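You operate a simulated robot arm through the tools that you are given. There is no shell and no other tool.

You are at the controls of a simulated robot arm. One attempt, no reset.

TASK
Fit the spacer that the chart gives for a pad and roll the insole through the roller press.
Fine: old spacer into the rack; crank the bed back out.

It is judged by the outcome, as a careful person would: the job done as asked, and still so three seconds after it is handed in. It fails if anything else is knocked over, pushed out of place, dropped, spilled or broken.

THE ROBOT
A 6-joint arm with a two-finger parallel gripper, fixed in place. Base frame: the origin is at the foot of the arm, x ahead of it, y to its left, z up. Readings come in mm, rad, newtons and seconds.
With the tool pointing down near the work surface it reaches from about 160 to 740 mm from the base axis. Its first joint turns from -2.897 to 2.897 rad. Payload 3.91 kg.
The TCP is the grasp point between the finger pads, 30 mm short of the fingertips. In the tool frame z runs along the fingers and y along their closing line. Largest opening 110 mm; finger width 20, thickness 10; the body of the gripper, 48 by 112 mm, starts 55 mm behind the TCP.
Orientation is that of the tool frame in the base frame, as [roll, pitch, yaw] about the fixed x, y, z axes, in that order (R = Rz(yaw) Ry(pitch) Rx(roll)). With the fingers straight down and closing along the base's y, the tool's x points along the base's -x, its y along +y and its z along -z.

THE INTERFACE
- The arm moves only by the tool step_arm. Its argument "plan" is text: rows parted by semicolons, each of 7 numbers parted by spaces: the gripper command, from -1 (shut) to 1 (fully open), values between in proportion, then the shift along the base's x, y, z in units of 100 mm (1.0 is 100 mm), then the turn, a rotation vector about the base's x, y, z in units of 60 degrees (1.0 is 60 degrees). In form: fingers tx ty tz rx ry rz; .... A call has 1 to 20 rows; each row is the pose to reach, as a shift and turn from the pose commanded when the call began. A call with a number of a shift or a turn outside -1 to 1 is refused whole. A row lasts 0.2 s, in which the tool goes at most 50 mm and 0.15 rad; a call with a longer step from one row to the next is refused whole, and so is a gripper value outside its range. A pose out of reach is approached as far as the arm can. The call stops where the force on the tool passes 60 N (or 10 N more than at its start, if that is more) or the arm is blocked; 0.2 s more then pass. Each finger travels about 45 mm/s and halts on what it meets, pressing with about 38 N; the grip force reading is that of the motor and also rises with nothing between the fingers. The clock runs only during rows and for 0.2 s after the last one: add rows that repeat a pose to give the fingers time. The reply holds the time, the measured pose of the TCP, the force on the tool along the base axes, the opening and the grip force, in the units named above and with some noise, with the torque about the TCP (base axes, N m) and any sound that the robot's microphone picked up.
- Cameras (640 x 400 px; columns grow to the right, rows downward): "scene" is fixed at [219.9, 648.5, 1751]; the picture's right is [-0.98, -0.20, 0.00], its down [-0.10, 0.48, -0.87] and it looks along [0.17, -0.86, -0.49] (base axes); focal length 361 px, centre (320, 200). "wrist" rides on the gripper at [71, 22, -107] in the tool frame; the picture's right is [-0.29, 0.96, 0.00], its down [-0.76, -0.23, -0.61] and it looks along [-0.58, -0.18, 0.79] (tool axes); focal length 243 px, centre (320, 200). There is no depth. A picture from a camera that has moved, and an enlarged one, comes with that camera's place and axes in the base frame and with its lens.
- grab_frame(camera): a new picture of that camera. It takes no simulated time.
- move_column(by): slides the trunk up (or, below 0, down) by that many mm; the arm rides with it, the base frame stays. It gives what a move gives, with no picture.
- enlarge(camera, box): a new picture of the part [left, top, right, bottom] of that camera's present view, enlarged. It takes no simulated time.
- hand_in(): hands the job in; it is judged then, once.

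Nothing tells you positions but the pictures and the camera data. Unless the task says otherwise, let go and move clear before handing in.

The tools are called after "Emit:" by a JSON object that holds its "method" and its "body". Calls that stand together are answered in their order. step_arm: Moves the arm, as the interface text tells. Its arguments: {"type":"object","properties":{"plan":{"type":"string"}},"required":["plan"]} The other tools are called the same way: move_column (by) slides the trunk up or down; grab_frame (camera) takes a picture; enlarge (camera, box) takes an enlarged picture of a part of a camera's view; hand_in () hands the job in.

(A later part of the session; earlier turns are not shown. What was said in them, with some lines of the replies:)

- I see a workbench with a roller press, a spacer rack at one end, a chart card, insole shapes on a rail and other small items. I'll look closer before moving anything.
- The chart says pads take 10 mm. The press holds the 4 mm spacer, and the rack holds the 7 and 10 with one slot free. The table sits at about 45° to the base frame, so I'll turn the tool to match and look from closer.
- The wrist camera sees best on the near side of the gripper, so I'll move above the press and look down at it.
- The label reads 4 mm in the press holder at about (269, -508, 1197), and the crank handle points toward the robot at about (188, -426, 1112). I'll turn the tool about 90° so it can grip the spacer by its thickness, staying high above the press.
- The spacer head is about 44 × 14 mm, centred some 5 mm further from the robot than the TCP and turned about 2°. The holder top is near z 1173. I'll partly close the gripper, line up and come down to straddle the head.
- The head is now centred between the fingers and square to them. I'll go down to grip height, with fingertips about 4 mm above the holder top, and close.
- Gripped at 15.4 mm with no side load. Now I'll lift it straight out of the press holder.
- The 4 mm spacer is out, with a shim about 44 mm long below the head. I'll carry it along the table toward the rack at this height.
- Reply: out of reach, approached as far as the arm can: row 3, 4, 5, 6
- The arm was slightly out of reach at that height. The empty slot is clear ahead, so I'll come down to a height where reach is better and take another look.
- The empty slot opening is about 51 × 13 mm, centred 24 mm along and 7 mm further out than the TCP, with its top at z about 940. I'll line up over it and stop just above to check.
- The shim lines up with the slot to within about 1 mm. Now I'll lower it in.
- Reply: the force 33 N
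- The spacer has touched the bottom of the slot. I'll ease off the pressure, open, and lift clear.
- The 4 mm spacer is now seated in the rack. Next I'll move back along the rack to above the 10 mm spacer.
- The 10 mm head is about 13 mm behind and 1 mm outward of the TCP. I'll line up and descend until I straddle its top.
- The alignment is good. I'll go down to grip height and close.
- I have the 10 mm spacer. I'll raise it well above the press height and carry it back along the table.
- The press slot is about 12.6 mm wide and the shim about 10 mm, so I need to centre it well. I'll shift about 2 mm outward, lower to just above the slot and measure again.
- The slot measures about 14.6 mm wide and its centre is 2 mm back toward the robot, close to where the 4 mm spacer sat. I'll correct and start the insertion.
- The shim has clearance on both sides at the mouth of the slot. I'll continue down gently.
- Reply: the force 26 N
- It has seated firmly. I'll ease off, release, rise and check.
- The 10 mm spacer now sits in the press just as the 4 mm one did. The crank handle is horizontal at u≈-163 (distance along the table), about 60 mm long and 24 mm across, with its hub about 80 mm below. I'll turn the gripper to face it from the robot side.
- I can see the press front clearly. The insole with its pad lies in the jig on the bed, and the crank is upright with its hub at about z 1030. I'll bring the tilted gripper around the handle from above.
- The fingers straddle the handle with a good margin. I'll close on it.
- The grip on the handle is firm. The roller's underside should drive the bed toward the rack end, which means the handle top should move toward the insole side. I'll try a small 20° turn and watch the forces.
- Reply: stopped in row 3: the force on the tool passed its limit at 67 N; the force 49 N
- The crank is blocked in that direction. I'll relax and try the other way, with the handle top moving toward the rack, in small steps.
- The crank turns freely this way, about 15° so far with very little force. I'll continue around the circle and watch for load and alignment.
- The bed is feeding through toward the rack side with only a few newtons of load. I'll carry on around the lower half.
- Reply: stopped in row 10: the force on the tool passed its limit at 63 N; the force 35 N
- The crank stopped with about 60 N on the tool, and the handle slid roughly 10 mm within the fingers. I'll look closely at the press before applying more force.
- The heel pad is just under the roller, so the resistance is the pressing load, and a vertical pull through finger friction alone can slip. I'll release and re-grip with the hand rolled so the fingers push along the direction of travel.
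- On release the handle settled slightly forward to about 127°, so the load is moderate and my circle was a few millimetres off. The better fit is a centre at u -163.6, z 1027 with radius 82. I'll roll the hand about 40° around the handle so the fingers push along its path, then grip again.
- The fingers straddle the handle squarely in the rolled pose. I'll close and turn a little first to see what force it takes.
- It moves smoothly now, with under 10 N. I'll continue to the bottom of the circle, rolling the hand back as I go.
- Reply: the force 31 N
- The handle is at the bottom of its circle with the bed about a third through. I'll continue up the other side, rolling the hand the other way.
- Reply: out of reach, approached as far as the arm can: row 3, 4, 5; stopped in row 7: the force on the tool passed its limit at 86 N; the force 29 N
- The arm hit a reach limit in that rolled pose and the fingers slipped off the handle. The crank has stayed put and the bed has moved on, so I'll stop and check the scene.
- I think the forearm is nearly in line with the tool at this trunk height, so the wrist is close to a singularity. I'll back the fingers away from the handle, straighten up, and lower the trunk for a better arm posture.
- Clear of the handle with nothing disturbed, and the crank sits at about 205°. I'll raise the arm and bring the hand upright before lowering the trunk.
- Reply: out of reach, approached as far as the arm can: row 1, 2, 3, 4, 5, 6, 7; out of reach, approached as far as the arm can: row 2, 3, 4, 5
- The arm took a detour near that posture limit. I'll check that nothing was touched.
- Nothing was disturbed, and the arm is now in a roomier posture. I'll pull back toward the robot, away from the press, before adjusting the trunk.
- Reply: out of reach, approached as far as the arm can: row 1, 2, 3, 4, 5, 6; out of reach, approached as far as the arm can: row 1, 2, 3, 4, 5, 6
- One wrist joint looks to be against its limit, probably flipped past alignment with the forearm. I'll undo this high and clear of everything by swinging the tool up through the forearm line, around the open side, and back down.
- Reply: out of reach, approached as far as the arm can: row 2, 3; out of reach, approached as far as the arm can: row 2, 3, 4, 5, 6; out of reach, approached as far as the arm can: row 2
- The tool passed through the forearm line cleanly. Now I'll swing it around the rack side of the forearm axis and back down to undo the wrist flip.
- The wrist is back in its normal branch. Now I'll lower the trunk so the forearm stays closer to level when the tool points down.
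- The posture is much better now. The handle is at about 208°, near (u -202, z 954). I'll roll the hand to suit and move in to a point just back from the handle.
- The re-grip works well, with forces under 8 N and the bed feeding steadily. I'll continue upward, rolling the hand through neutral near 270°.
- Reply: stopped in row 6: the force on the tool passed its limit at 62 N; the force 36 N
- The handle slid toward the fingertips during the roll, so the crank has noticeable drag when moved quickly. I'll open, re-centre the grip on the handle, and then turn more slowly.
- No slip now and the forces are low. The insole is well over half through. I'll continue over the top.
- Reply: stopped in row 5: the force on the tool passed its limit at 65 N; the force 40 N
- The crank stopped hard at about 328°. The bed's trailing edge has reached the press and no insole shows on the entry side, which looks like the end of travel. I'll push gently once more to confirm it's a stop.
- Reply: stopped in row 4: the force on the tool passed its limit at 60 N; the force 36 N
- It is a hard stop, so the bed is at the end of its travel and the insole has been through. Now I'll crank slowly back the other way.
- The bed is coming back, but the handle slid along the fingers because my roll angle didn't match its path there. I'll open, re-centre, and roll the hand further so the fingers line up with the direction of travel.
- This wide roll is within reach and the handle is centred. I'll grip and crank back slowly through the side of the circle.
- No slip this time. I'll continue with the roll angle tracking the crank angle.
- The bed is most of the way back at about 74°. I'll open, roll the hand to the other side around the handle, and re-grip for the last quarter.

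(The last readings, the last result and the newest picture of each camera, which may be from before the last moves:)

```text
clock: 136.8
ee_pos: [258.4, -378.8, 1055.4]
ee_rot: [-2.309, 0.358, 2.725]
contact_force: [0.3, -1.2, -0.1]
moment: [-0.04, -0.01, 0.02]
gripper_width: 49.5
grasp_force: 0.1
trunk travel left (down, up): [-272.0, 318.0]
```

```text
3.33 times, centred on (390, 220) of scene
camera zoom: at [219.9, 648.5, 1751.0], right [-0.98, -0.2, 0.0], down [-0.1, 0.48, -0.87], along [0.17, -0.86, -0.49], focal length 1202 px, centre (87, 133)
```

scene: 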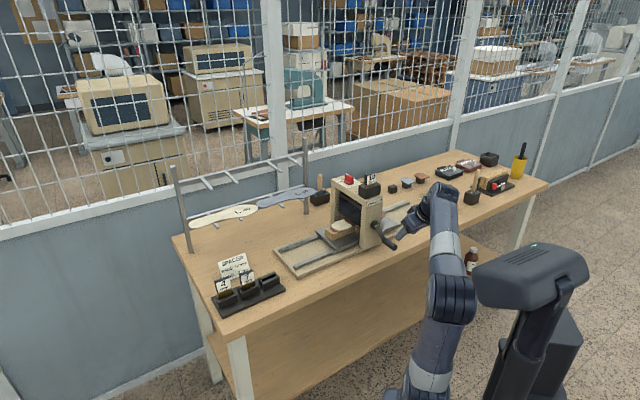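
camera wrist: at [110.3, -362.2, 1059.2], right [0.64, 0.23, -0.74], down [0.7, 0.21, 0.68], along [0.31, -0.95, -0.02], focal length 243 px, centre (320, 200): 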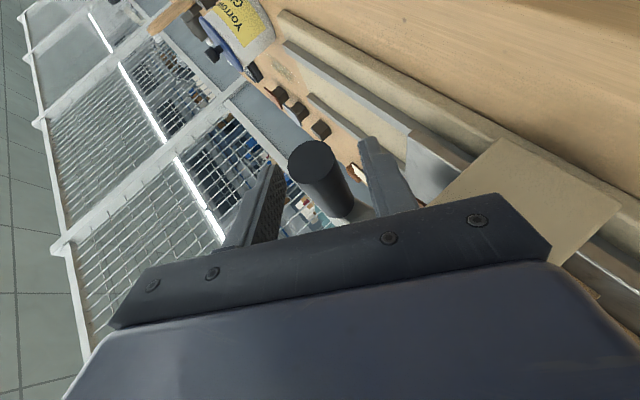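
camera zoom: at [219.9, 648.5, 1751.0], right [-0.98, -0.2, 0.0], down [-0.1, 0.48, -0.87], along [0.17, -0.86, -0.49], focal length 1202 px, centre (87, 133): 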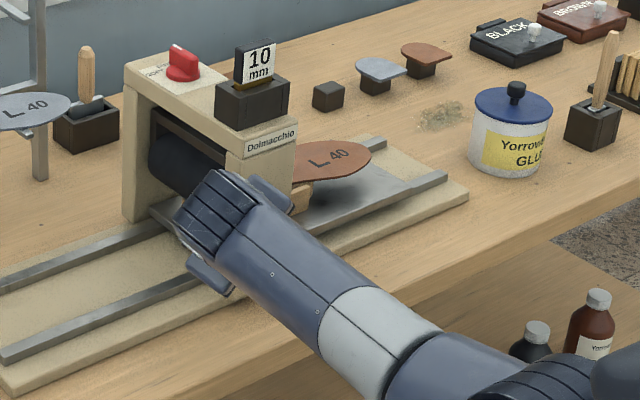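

Emit:
{"method": "step_arm", "body": {"plan": "-1 0 0 0 0 0 0; -1 0 0 0 0 0 0; -1 0 0 0 0 0 0; -1 0 0 0 0 0 0; -1 0 0 0 0 0 0"}}

Emit:
{"method": "step_arm", "body": {"plan": "-1 -0.0107 -0.0105 0.048 0 0 0; -1 -0.0243 -0.0238 0.095 0 0 0; -1 -0.0393 -0.0385 0.141 0 0 0; -1 -0.0564 -0.0553 0.186 0 0 0; -1 -0.0749 -0.0735 0.228 0 0 0; -1 -0.0964 -0.0946 0.27 0 0 0; -1 -0.1185 -0.1163 0.309 0 0 0; -1 -0.1428 -0.1401 0.347 0 0 0; -1 -0.1706 -0.1674 0.385 0.0292 -0.0298 0; -1 -0.2013 -0.1975 0.421 0.07 -0.0714 0; -1 -0.2013 -0.1975 0.421 0.07 -0.0714 0"}}

Emit:
{"method": "enlarge", "body": {"camera": "wrist", "box": [240, 110, 400, 230]}}

Emit:
{"method": "enlarge", "body": {"camera": "scene", "box": [300, 160, 480, 280]}}

```text
clock: 138.0
ee_pos: [257.9, -378.4, 1054.6]
ee_rot: [-2.311, 0.355, 2.721]
contact_force: [-0.5, -0.1, -1.2]
moment: [-0.1, -0.06, 0.01]
gripper_width: 24.9
grasp_force: 44.6
trunk travel left (down, up): [-272.0, 318.0]
```

```text
clock: 140.4
ee_pos: [239.5, -398.3, 1097.5]
ee_rot: [-2.414, 0.393, 2.685]
contact_force: [8.0, 1.5, 3.5]
moment: [0.63, 0.24, -0.54]
gripper_width: 24.5
grasp_force: 45.5
trunk travel left (down, up): [-272.0, 318.0]
```

```text
3.33 times, centred on (320, 170) of wrist
camera zoom: at [195.5, -279.0, 1132.4], right [0.77, 0.42, -0.48], down [0.52, 0.0, 0.85], along [0.35, -0.91, -0.22], focal length 809 px, centre (320, 300)
```

zoom: 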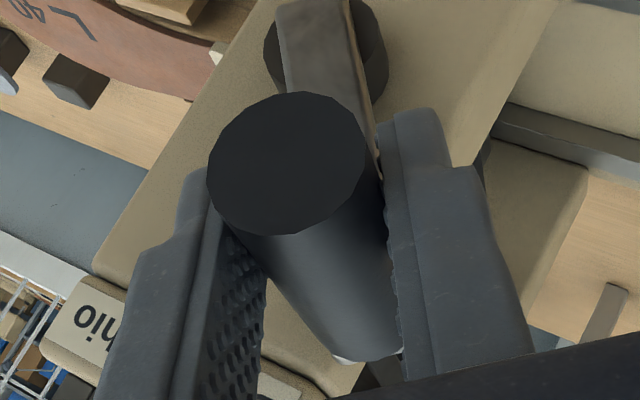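

```text
3.33 times, centred on (390, 220) of scene
camera zoom: at [219.9, 648.5, 1751.0], right [-0.98, -0.2, 0.0], down [-0.1, 0.48, -0.87], along [0.17, -0.86, -0.49], focal length 1202 px, centre (87, 133)
```

zoom: 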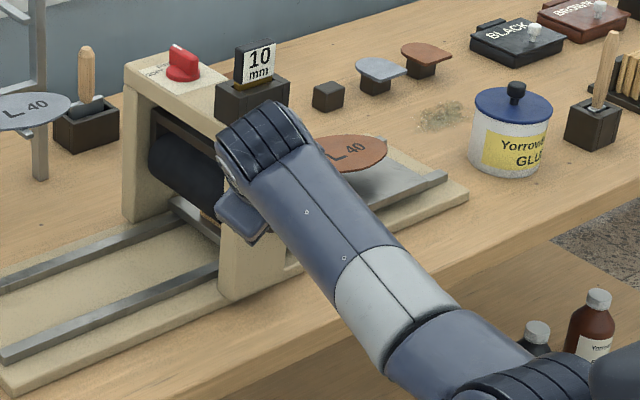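

Emit:
{"method": "step_arm", "body": {"plan": "-1 -0.0314 -0.0308 0.033 0.0409 -0.0416 0; -1 -0.0642 -0.063 0.064 0.0817 -0.0833 0; -1 -0.0985 -0.0967 0.093 0.1226 -0.1249 0; -1 -0.1349 -0.1324 0.118 0.1634 -0.1666 0; -1 -0.1713 -0.1681 0.139 0.2043 -0.2082 0; -1 -0.2077 -0.2038 0.159 0.2451 -0.2498 0; -1 -0.247 -0.2423 0.175 0.286 -0.2915 0; -1 -0.2855 -0.2802 0.187 0.3269 -0.3331 0; -1 -0.3248 -0.3187 0.196 0.3677 -0.3747 0; -1 -0.364 -0.3572 0.201 0.4086 -0.4164 0; -1 -0.404 -0.3964 0.203 0.4494 -0.458 0; -1 -0.4326 -0.4244 0.202 0.4786 -0.4878 0; -1 -0.4326 -0.4244 0.202 0.4786 -0.4878 0"}}

Emit:
{"method": "enlarge", "body": {"camera": "wrist", "box": [240, 110, 400, 230]}}

Emit:
{"method": "enlarge", "body": {"camera": "scene", "box": [300, 160, 480, 280]}}

```text
clock: 143.2
ee_pos: [197.5, -438.9, 1116.1]
ee_rot: [3.075, 0.51, 2.324]
contact_force: [17.3, 11.4, -6.8]
moment: [-0.56, -1.01, 0.01]
gripper_width: 24.7
grasp_force: 44.8
trunk travel left (down, up): [-272.0, 318.0]
```

```text
3.33 times, centred on (320, 170) of wrist
camera zoom: at [129.5, -344.4, 1178.0], right [0.85, 0.49, 0.2], down [0.06, -0.46, 0.89], along [0.53, -0.74, -0.42], focal length 809 px, centre (320, 300)
```

zoom: 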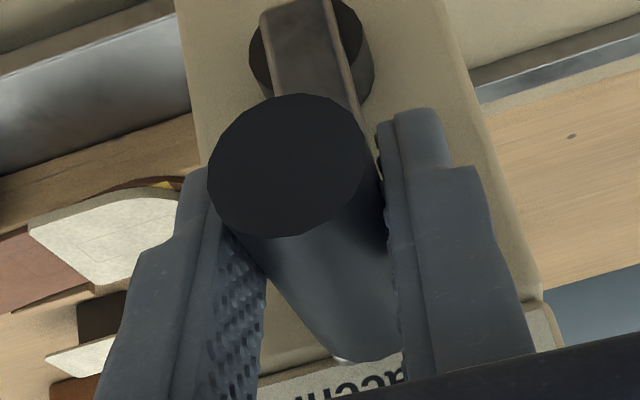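

```text
3.33 times, centred on (390, 220) of scene
camera zoom: at [219.9, 648.5, 1751.0], right [-0.98, -0.2, 0.0], down [-0.1, 0.48, -0.87], along [0.17, -0.86, -0.49], focal length 1202 px, centre (87, 133)
```

zoom: 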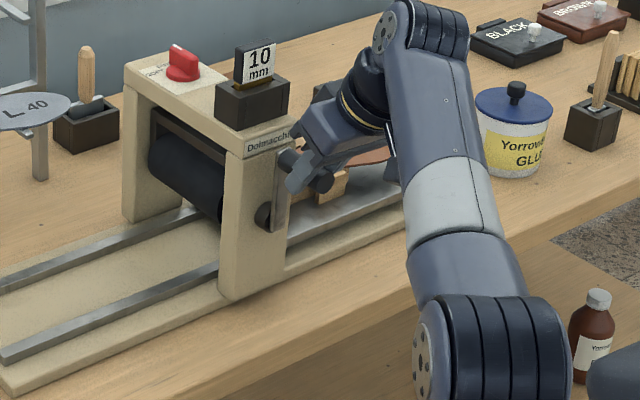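

The bed is back against its original stop with the crank upright. I'll relax the push, open the fingers and lift clear.

Emit:
{"method": "step_arm", "body": {"plan": "-1 0.012 0.012 0 0 0 0; -1 0.012 0.012 0 0 0 0; -0.6 0.012 0.012 0 0 0 0; -0.2 0.012 0.012 0 0 0 0; -0.1 0.012 0.012 0 0 0 0; -0.1 0.012 0.012 0 0 0 0"}}

Emit:
{"method": "enlarge", "body": {"camera": "wrist", "box": [240, 110, 400, 230]}}

```text
clock: 144.6
ee_pos: [194.7, -440.6, 1117.7]
ee_rot: [3.079, 0.51, 2.322]
contact_force: [1.1, 1.0, -0.6]
moment: [0.0, -0.02, -0.06]
gripper_width: 49.8
grasp_force: 0.0
trunk travel left (down, up): [-272.0, 318.0]
```

```text
3.33 times, centred on (320, 170) of wrist
camera zoom: at [127.7, -345.0, 1178.5], right [0.85, 0.49, 0.19], down [0.06, -0.46, 0.89], along [0.52, -0.74, -0.42], focal length 809 px, centre (320, 300)
```

zoom: 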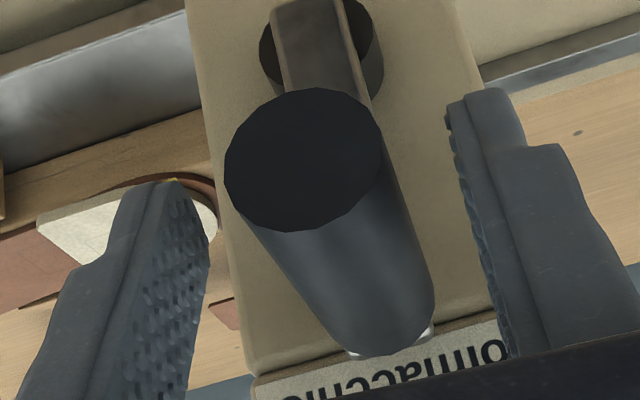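

Emit:
{"method": "step_arm", "body": {"plan": "-0.1 0 0 0.15 0 0 0; -0.1 -0.03 0.03 0.35 0 0 0; -0.1 -0.12 0.12 0.55 0 0 0; -0.1 -0.3 0.3 0.75 0 0 0; -0.1 -0.5 0.5 0.9 0 0 0; -0.1 -0.7 0.71 1 0 0 0; -0.1 -0.7 0.71 1 0 0 0"}}

Emit:
{"method": "grab_frame", "body": {"camera": "wrist"}}

Emit:
{"method": "grab_frame", "body": {"camera": "scene"}}

Emit:
{"method": "enlarge", "body": {"camera": "scene", "box": [180, 150, 480, 330]}}

```text
clock: 146.2
ee_pos: [125.6, -370.0, 1218.8]
ee_rot: [3.078, 0.511, 2.322]
contact_force: [0.6, 0.8, 0.4]
moment: [-0.02, 0.0, 0.02]
gripper_width: 49.2
grasp_force: 0.0
trunk travel left (down, up): [-272.0, 318.0]
```

```text
taken
camera wrist: at [57.8, -274.0, 1279.0], right [0.85, 0.49, 0.2], down [0.06, -0.46, 0.89], along [0.52, -0.74, -0.42], focal length 243 px, centre (320, 200)
```

wrist: 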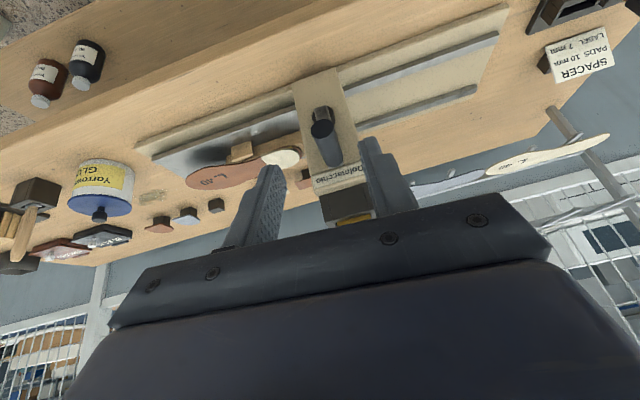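

```text
taken
```

scene: 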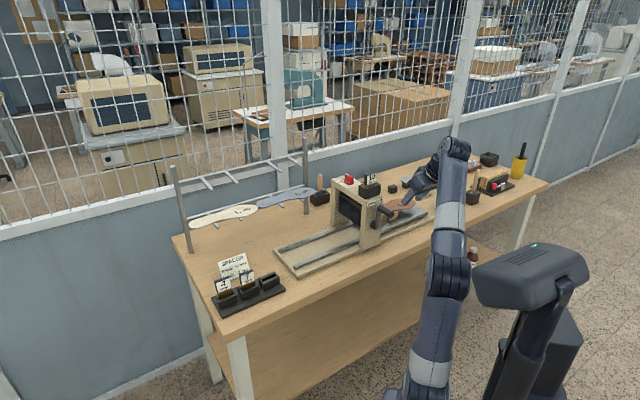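

```text
2.13 times, centred on (330, 240) of scene
camera zoom: at [219.9, 648.5, 1751.0], right [-0.98, -0.2, 0.0], down [-0.1, 0.48, -0.87], along [0.17, -0.86, -0.49], focal length 770 px, centre (299, 115)
```

zoom: 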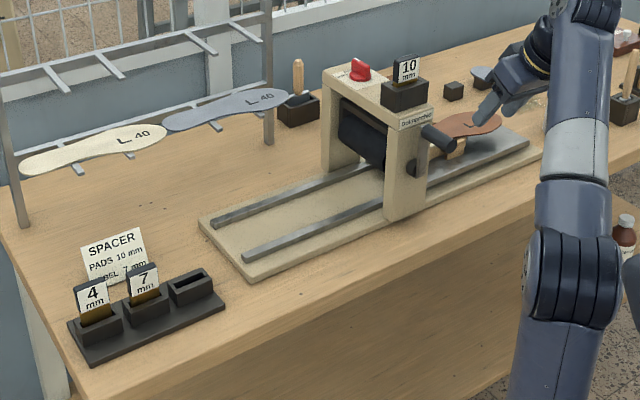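

Emit:
{"method": "enlarge", "body": {"camera": "wrist", "box": [140, 90, 350, 240]}}

Emit:
{"method": "enlarge", "body": {"camera": "scene", "box": [340, 165, 440, 240]}}

```text
2.67 times, centred on (245, 165) of wrist
camera zoom: at [57.8, -274.0, 1279.0], right [0.85, 0.49, 0.2], down [0.06, -0.46, 0.89], along [0.52, -0.74, -0.42], focal length 647 px, centre (520, 293)
```

zoom: 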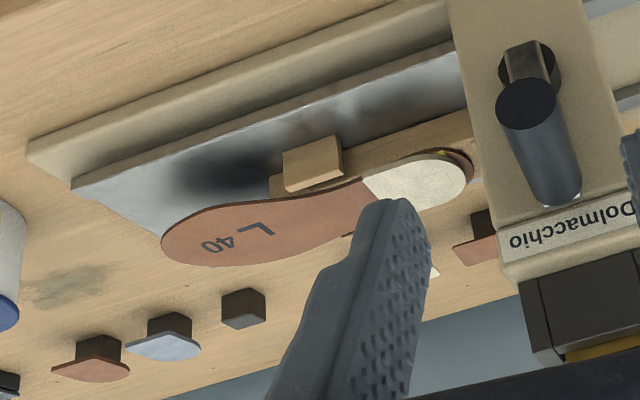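

```text
5.33 times, centred on (390, 202) of scene
camera zoom: at [219.9, 648.5, 1751.0], right [-0.98, -0.2, 0.0], down [-0.1, 0.48, -0.87], along [0.17, -0.86, -0.49], focal length 1924 px, centre (-53, 187)
```

zoom: 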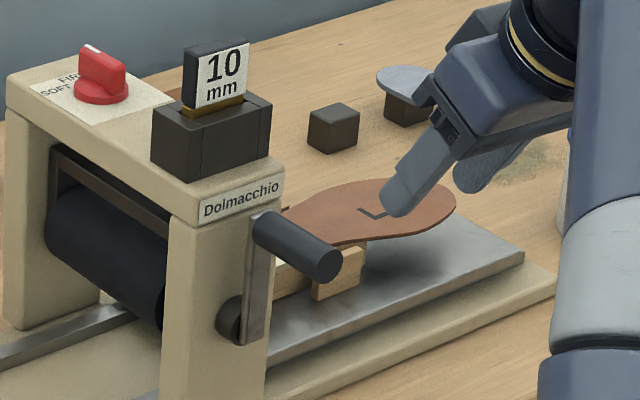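

Emit:
{"method": "enlarge", "body": {"camera": "wrist", "box": [250, 130, 320, 190]}}

```text
6.67 times, centred on (285, 160) of wrist
camera zoom: at [57.8, -274.0, 1279.0], right [0.85, 0.49, 0.2], down [0.06, -0.46, 0.89], along [0.52, -0.74, -0.42], focal length 1618 px, centre (553, 467)
```

zoom: 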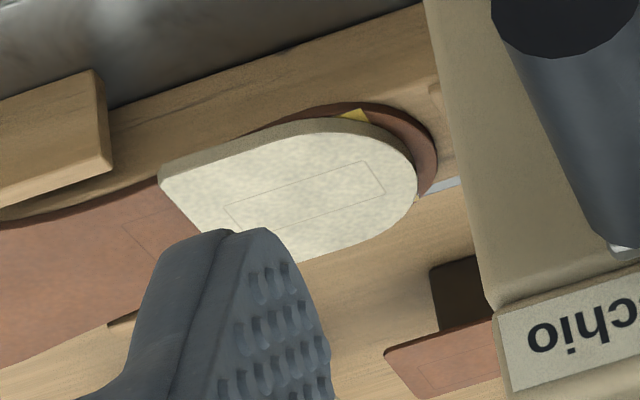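

Everything looks right. The 10 mm spacer is seated in the press, the 4 mm is in the rack beside the 7, and the insole with its pad is back on the bed with the crank upright. I'll move the arm a little further back and take a last look before handing in.

Emit:
{"method": "step_arm", "body": {"plan": "-0.1 -0.1 0.1 0.1 0 0 0; -0.1 -0.2 0.2 0.2 0 0 0; -0.1 -0.3 0.3 0.3 0 0 0; -0.1 -0.3 0.3 0.3 0 0 0"}}

Emit:
{"method": "grab_frame", "body": {"camera": "scene"}}

Emit:
{"method": "grab_frame", "body": {"camera": "wrist"}}

Emit:
{"method": "enlarge", "body": {"camera": "scene", "box": [330, 130, 560, 270]}}

```text
clock: 147.2
ee_pos: [100.7, -338.7, 1234.2]
ee_rot: [3.078, 0.516, 2.323]
contact_force: [-0.4, 0.7, 0.1]
moment: [0.02, -0.02, 0.0]
gripper_width: 49.5
grasp_force: 0.1
out of reach, approached as far as the arm can: row 3, 4
trunk travel left (down, up): [-272.0, 318.0]
```

```text
taken
```

scene: 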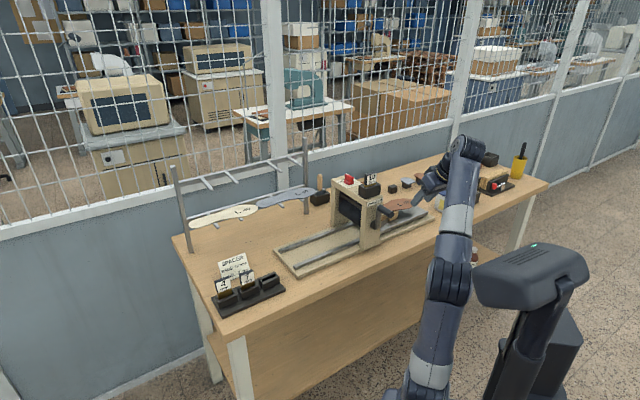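

```text
taken
camera wrist: at [32.3, -243.1, 1295.1], right [0.85, 0.49, 0.19], down [0.06, -0.45, 0.89], along [0.52, -0.75, -0.41], focal length 243 px, centre (320, 200)
```

wrist: 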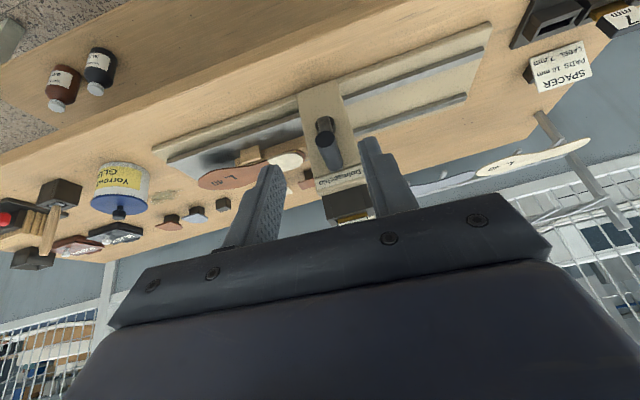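

```text
2.78 times, centred on (445, 200) of scene
camera zoom: at [219.9, 648.5, 1751.0], right [-0.98, -0.2, 0.0], down [-0.1, 0.48, -0.87], along [0.17, -0.86, -0.49], focal length 1004 px, centre (-28, 200)
```

zoom: 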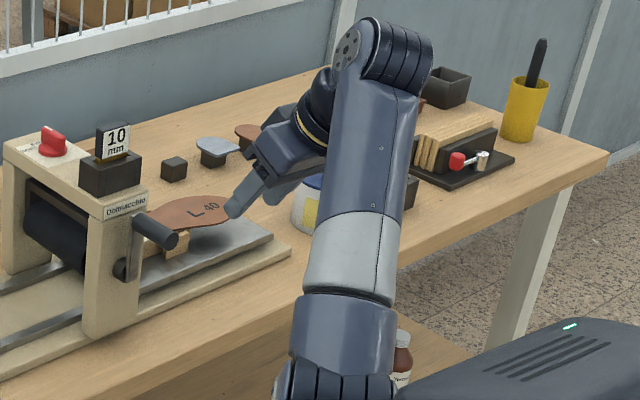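

The bed's far corner is at the same place as at the start, the spacers are where they belong, and the arm is clear. Handing in now.

Emit:
{"method": "hand_in", "body": {}}

```text
The job is handed in.
```

The job is done and handed in: the insole has been rolled with the 10 mm spacer fitted, which is what the chart gives for pads.

- **Old spacer:** the 4 mm spacer from the press is in the free slot of the rack, next to the 7 mm.
- **Rolling:** I cranked the bed through until it hit a hard stop and would not move with 60 N on the handle. By my estimate the toe was right at the roller there, and it can't travel further. The heel pad, which is what the spacer is for, went all the way through.
- **Bed:** I cranked it back to its starting stop, and the crank is upright again.

The gripper slipped off the handle once and slid along it a couple of times. Nothing else on the bench was knocked over or moved, and I left the pressure dial as it was.
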